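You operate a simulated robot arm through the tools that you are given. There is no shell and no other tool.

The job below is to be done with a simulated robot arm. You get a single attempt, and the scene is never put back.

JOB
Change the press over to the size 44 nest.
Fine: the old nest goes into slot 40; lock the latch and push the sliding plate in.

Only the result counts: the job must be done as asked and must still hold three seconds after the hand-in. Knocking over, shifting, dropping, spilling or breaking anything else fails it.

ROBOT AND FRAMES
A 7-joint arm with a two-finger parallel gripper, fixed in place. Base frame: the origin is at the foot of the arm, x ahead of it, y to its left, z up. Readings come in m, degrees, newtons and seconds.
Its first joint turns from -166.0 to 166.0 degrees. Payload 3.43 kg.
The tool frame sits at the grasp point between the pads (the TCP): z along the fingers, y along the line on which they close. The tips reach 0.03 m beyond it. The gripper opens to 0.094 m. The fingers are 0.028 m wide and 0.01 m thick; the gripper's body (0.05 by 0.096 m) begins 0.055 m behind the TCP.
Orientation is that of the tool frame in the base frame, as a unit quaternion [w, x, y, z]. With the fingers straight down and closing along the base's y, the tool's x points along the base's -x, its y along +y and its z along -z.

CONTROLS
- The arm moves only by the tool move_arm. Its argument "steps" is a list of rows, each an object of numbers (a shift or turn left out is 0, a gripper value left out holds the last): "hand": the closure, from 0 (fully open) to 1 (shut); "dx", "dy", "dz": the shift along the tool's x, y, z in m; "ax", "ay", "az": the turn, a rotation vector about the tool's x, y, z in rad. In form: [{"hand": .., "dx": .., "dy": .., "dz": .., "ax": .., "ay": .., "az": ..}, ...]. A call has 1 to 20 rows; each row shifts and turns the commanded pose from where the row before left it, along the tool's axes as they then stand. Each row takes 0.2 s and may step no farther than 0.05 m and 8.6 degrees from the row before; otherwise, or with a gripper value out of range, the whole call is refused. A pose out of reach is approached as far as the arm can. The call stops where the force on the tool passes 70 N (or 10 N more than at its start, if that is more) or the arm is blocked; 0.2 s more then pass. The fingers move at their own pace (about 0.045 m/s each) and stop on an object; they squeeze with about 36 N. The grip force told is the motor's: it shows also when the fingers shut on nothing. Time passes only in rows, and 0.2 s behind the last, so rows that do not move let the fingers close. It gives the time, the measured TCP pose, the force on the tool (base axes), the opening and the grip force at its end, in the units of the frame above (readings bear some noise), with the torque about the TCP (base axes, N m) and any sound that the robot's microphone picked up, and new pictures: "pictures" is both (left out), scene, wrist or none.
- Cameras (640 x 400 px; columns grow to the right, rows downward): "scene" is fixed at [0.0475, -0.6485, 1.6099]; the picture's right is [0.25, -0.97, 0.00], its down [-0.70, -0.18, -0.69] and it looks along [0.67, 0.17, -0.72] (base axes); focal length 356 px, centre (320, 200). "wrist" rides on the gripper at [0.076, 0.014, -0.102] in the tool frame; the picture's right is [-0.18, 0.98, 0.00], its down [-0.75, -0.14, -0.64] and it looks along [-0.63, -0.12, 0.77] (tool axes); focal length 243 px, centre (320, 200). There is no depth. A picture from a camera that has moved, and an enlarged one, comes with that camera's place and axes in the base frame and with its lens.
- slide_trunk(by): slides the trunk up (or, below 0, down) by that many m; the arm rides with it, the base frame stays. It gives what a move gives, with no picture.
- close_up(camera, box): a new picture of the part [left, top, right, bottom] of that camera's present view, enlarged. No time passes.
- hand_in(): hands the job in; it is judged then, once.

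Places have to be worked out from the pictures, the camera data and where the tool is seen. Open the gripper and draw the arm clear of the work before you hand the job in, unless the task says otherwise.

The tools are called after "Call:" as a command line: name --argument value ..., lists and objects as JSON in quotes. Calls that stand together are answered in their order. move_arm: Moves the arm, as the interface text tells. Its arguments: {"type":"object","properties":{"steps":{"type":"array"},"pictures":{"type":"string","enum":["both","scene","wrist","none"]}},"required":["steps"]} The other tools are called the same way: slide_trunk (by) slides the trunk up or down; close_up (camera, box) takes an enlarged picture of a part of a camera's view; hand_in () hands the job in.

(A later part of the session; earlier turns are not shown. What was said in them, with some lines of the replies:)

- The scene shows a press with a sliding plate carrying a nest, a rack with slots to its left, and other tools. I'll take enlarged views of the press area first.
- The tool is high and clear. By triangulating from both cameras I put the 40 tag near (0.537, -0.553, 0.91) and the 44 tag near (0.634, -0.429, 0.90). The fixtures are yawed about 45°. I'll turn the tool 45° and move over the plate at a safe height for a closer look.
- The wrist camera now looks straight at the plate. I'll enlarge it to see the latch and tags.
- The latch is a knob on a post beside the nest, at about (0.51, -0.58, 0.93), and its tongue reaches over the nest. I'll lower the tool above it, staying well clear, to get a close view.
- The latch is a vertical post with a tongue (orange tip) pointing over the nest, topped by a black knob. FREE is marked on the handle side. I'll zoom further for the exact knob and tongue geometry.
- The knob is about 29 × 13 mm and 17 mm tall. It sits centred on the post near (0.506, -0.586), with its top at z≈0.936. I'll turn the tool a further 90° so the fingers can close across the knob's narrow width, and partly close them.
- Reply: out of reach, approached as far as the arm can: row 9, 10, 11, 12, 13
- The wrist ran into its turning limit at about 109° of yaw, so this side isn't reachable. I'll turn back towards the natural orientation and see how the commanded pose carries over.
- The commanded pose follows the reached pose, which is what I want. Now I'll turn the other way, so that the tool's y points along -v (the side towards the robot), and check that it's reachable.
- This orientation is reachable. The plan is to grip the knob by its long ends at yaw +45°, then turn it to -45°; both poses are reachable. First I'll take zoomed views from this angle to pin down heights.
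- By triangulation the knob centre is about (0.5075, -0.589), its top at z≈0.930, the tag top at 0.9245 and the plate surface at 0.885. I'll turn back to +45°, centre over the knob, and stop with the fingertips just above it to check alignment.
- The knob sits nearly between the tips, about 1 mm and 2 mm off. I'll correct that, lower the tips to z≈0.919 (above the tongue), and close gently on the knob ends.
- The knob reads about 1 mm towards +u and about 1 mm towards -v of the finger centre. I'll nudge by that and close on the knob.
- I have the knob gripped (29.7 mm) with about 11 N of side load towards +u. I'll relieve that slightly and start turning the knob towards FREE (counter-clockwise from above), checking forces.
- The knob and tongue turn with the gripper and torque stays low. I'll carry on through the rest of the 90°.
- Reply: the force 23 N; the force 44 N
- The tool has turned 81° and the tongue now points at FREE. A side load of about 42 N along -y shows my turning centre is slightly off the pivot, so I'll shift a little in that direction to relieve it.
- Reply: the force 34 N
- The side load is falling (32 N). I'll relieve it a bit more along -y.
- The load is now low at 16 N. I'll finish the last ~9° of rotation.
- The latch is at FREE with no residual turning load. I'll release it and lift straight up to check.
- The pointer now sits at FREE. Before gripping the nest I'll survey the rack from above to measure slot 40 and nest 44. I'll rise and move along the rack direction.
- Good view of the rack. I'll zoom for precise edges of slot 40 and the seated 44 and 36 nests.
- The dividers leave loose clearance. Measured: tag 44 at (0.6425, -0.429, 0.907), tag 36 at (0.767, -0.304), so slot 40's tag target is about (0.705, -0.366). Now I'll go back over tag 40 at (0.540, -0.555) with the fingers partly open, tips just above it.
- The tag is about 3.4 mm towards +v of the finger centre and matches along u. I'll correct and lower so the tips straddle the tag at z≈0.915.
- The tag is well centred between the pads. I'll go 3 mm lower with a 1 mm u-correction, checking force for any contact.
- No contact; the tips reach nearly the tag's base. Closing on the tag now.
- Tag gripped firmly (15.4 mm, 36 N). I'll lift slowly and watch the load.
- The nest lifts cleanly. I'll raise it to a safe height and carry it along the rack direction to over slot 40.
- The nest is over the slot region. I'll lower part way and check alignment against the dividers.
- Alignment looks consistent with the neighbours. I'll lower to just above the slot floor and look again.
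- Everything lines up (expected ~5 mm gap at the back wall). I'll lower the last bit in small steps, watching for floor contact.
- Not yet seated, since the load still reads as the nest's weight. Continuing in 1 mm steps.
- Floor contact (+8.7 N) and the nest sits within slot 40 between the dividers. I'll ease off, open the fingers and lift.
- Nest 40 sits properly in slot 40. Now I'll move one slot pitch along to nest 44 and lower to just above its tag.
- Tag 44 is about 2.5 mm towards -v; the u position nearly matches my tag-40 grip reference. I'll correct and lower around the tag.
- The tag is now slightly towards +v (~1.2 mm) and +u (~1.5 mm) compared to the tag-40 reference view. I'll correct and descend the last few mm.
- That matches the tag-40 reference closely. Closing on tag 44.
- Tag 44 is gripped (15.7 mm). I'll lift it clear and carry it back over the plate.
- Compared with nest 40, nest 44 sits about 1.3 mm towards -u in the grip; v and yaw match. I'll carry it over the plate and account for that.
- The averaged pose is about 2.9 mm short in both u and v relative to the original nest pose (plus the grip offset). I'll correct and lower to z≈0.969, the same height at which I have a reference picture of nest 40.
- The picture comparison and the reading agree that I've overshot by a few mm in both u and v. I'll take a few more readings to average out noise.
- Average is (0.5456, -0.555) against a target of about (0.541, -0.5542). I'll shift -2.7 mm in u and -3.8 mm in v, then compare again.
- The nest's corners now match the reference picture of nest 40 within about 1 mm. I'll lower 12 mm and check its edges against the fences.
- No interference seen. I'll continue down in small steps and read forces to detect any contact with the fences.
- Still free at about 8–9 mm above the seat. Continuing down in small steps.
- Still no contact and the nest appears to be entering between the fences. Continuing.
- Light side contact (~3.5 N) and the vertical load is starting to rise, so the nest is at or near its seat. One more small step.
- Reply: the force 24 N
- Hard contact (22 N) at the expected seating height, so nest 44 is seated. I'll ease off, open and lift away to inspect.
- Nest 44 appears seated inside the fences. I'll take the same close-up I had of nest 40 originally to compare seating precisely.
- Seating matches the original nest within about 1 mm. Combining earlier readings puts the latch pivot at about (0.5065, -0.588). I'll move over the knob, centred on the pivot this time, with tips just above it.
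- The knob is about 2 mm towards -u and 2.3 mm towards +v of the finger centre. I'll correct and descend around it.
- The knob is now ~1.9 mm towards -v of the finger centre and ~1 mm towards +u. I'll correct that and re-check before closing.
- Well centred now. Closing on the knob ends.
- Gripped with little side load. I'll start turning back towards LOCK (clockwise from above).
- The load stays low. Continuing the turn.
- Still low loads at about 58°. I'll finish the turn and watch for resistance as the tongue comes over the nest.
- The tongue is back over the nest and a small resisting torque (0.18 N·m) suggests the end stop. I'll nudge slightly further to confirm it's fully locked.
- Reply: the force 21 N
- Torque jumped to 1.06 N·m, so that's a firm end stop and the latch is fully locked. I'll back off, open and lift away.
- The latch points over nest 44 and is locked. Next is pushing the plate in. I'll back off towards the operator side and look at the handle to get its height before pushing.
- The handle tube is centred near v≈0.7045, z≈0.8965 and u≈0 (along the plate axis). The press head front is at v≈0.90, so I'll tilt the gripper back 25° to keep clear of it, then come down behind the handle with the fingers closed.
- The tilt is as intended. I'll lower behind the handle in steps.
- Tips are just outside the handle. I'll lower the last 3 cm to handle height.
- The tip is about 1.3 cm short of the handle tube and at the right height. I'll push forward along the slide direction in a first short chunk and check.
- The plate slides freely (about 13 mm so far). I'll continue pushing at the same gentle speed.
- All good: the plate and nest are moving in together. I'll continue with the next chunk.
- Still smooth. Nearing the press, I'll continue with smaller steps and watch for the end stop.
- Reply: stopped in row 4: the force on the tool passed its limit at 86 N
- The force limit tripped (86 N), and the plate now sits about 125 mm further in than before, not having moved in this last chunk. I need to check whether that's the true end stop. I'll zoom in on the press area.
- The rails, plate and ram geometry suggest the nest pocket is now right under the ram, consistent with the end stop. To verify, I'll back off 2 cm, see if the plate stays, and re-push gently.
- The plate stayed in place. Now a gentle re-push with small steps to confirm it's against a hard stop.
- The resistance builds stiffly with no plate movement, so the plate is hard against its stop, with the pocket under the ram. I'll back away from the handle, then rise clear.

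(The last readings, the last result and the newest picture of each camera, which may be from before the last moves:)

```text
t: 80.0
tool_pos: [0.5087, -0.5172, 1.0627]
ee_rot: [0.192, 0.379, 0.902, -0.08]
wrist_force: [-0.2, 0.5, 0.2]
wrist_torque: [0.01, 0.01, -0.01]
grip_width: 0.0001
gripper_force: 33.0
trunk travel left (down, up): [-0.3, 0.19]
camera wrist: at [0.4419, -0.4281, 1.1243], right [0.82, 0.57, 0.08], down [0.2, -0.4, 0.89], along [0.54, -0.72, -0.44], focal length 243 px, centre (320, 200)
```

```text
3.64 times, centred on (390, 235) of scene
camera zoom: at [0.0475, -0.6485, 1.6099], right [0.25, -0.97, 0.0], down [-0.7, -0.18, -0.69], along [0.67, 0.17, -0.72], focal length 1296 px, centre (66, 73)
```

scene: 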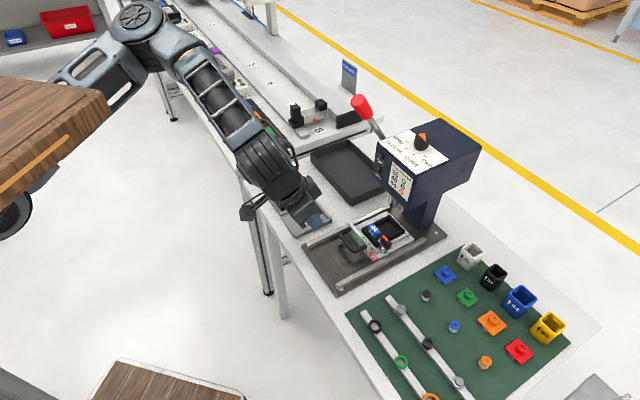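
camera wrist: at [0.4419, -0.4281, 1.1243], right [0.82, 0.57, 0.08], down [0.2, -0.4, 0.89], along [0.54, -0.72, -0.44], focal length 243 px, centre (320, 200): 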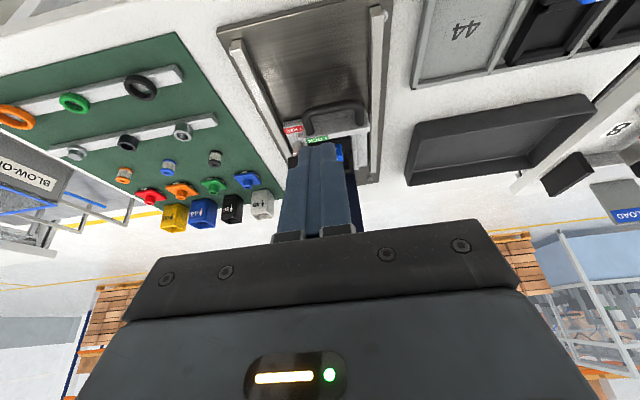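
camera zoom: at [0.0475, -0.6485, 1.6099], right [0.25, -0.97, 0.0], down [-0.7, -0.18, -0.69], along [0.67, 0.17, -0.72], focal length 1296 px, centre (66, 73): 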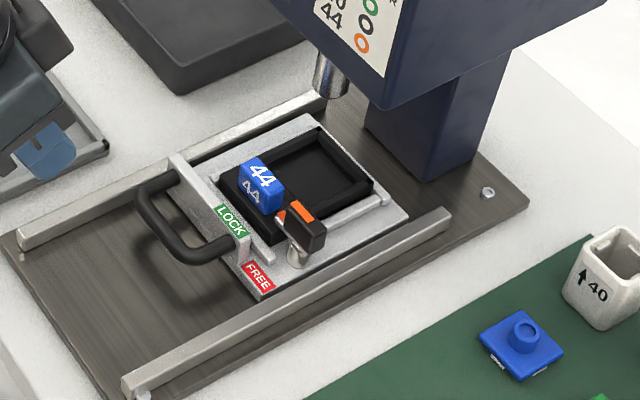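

Plate position is unchanged after withdrawal. I'll open the gripper, raise and pull the arm well clear, then inspect everything once more.

Call:
move_arm --steps '[{"dx": 0.012, "dz": -0.0333}, {"dx": 0.012, "dz": -0.0333}, {"dx": 0.012, "dz": -0.0333}, {"dx": 0.012, "dz": -0.0333}, {"hand": 0, "ay": 0.11}, {"ay": 0.11}, {"ay": 0.11}, {"ay": 0.1}, {}, {}]' --pictures "both"

Call:
close_up --camera "scene" --box '[250, 160, 350, 240]'

Call:
close_up --camera "scene" --box '[340, 185, 430, 275]'

Call:
close_up --camera "scene" --box '[360, 240, 400, 270]'

Call:
close_up --camera "scene" --box '[340, 230, 580, 400]'

```text
t: 82.2
tool_pos: [0.4425, -0.4456, 1.1641]
ee_rot: [-0.004, 0.388, 0.922, 0.003]
wrist_force: [0.5, 0.5, -0.4]
wrist_torque: [0.02, 0.01, -0.03]
grip_width: 0.0939
gripper_force: 0.2
trunk travel left (down, up): [-0.3, 0.19]
camera wrist: at [0.4002, -0.383, 1.2671], right [0.83, 0.56, 0.0], down [0.43, -0.64, 0.64], along [0.35, -0.53, -0.77], focal length 243 px, centre (320, 200)
```

scene: 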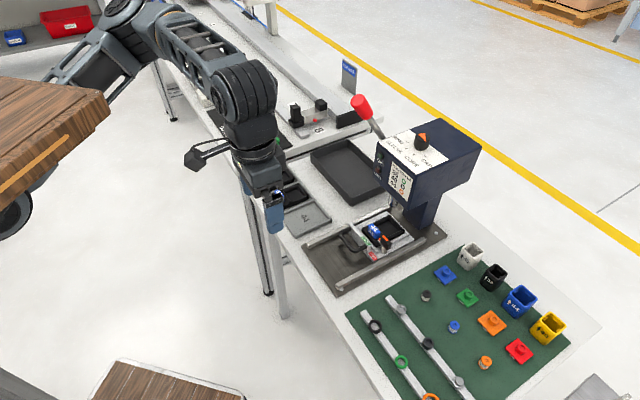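
wrist: 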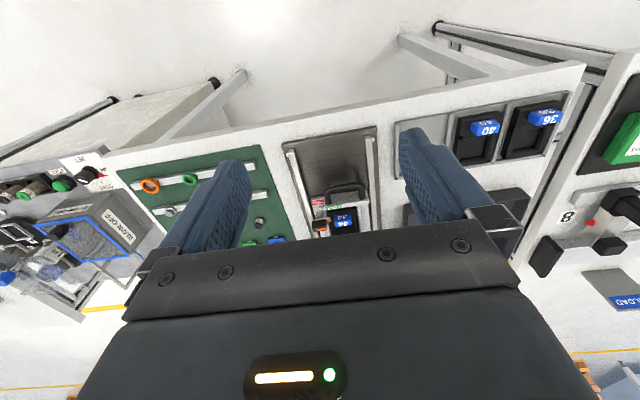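

```text
5.00 times, centred on (300, 200) of scene
camera zoom: at [0.0475, -0.6485, 1.6099], right [0.25, -0.97, 0.0], down [-0.7, -0.18, -0.69], along [0.67, 0.17, -0.72], focal length 1782 px, centre (420, 200)
```

zoom: 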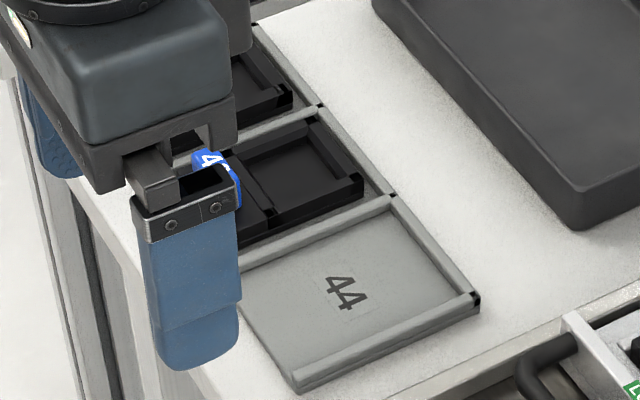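

```text
4.44 times, centred on (385, 230) of scene
camera zoom: at [0.0475, -0.6485, 1.6099], right [0.25, -0.97, 0.0], down [-0.7, -0.18, -0.69], along [0.67, 0.17, -0.72], focal length 1584 px, centre (31, 67)
```

zoom: 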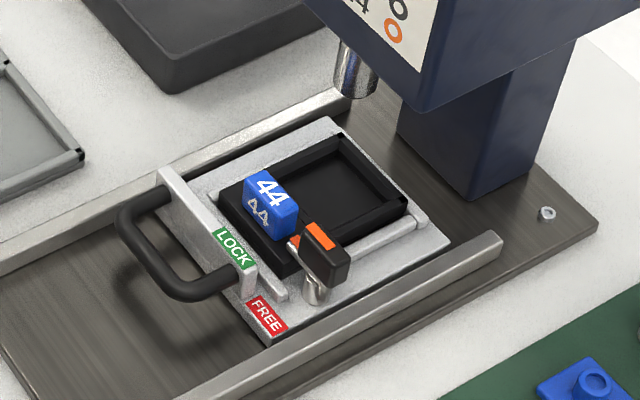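

```text
13.33 times, centred on (380, 255) of scene
camera zoom: at [0.0475, -0.6485, 1.6099], right [0.25, -0.97, 0.0], down [-0.7, -0.18, -0.69], along [0.67, 0.17, -0.72], focal length 4752 px, centre (-480, -533)
```

zoom: 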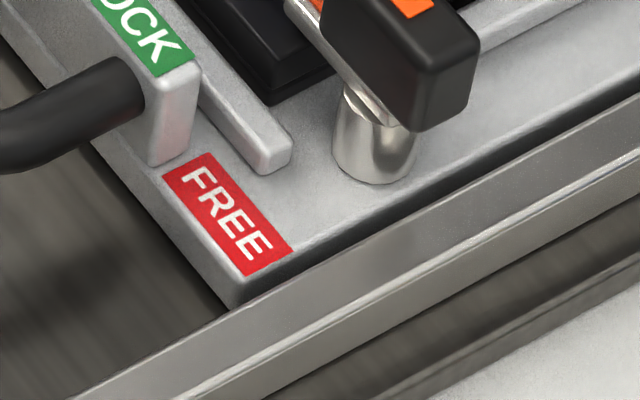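

```text
2.35 times, centred on (460, 315) of scene
camera zoom: at [0.0475, -0.6485, 1.6099], right [0.25, -0.97, 0.0], down [-0.7, -0.18, -0.69], along [0.67, 0.17, -0.72], focal length 839 px, centre (-9, -71)
```

zoom: 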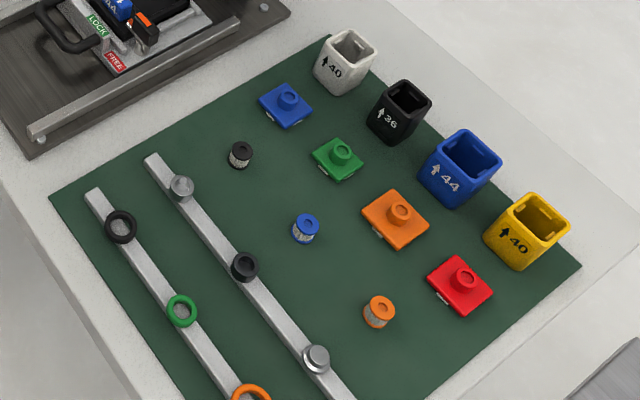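

All items are in place: 44 is locked and the plate is fully in, 40 is in slot 40, and the rest is undisturbed. I'll withdraw the open gripper a bit further towards the start area before handing in.

Call:
move_arm --steps '[{"dx": 0.04, "dz": -0.01}, {"dx": 0.04, "dz": -0.01}, {"dx": 0.04, "dz": -0.01}, {}]' --pictures "both"

Call:
close_up --camera "scene" --box '[240, 150, 440, 280]'

```text
t: 83.2
tool_pos: [0.3599, -0.3589, 1.1966]
ee_rot: [-0.003, 0.386, 0.922, 0.002]
wrist_force: [-0.4, 0.8, -0.6]
wrist_torque: [0.04, -0.02, 0.0]
grip_width: 0.0937
gripper_force: 0.0
trunk travel left (down, up): [-0.3, 0.19]
camera wrist: at [0.3176, -0.2977, 1.2994], right [0.83, 0.56, 0.0], down [0.43, -0.64, 0.64], along [0.35, -0.53, -0.77], focal length 243 px, centre (320, 200)
```

scene: 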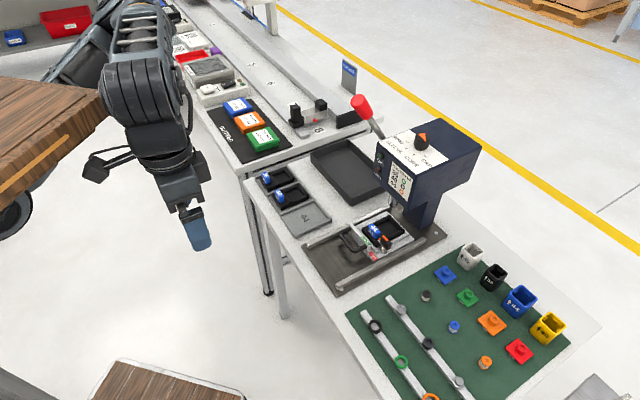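
wrist: 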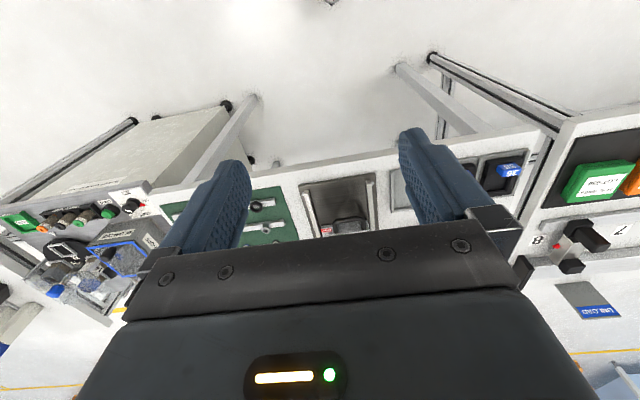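

```text
3.08 times, centred on (340, 215) of scene
camera zoom: at [0.0475, -0.6485, 1.6099], right [0.25, -0.97, 0.0], down [-0.7, -0.18, -0.69], along [0.67, 0.17, -0.72], focal length 1097 px, centre (258, 154)
```

zoom: 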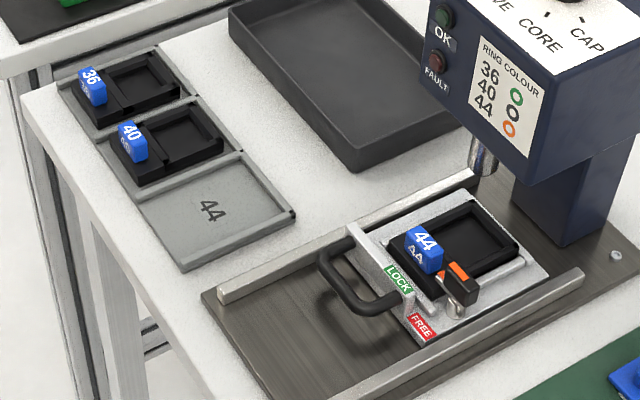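

The final view shows nest 40 in slot 40, nest 44 on the plate with the latch at LOCK, and the plate pushed in to its stop under the press. The arm is clear with the gripper open, so I'm handing in.

Call:
hand_in

```text
The job is handed in.
```

The press is changed over to the size 44 nest, and I've handed the job in. No verdict came back, so this is what I saw in the last pictures and force readings:

- **Old nest:** nest 40 sits flat in slot 40, clear of the dividers.
- **New nest:** nest 44 is seated between the fences on the sliding plate, within about 1 mm of where nest 40 was.
- **Latch:** the knob is turned to LOCK with the tongue over the nest. A slight extra turn met a firm end stop.
- **Sliding plate:** pushed in about 125 mm until it stopped hard. A push that peaked at 86 N did not move it, and the nest pocket is roughly under the ram. I took this to be the end of its travel, though I could not see the stop itself.

Nothing else looked moved or knocked over. The gripper is open and the arm is clear of the work.
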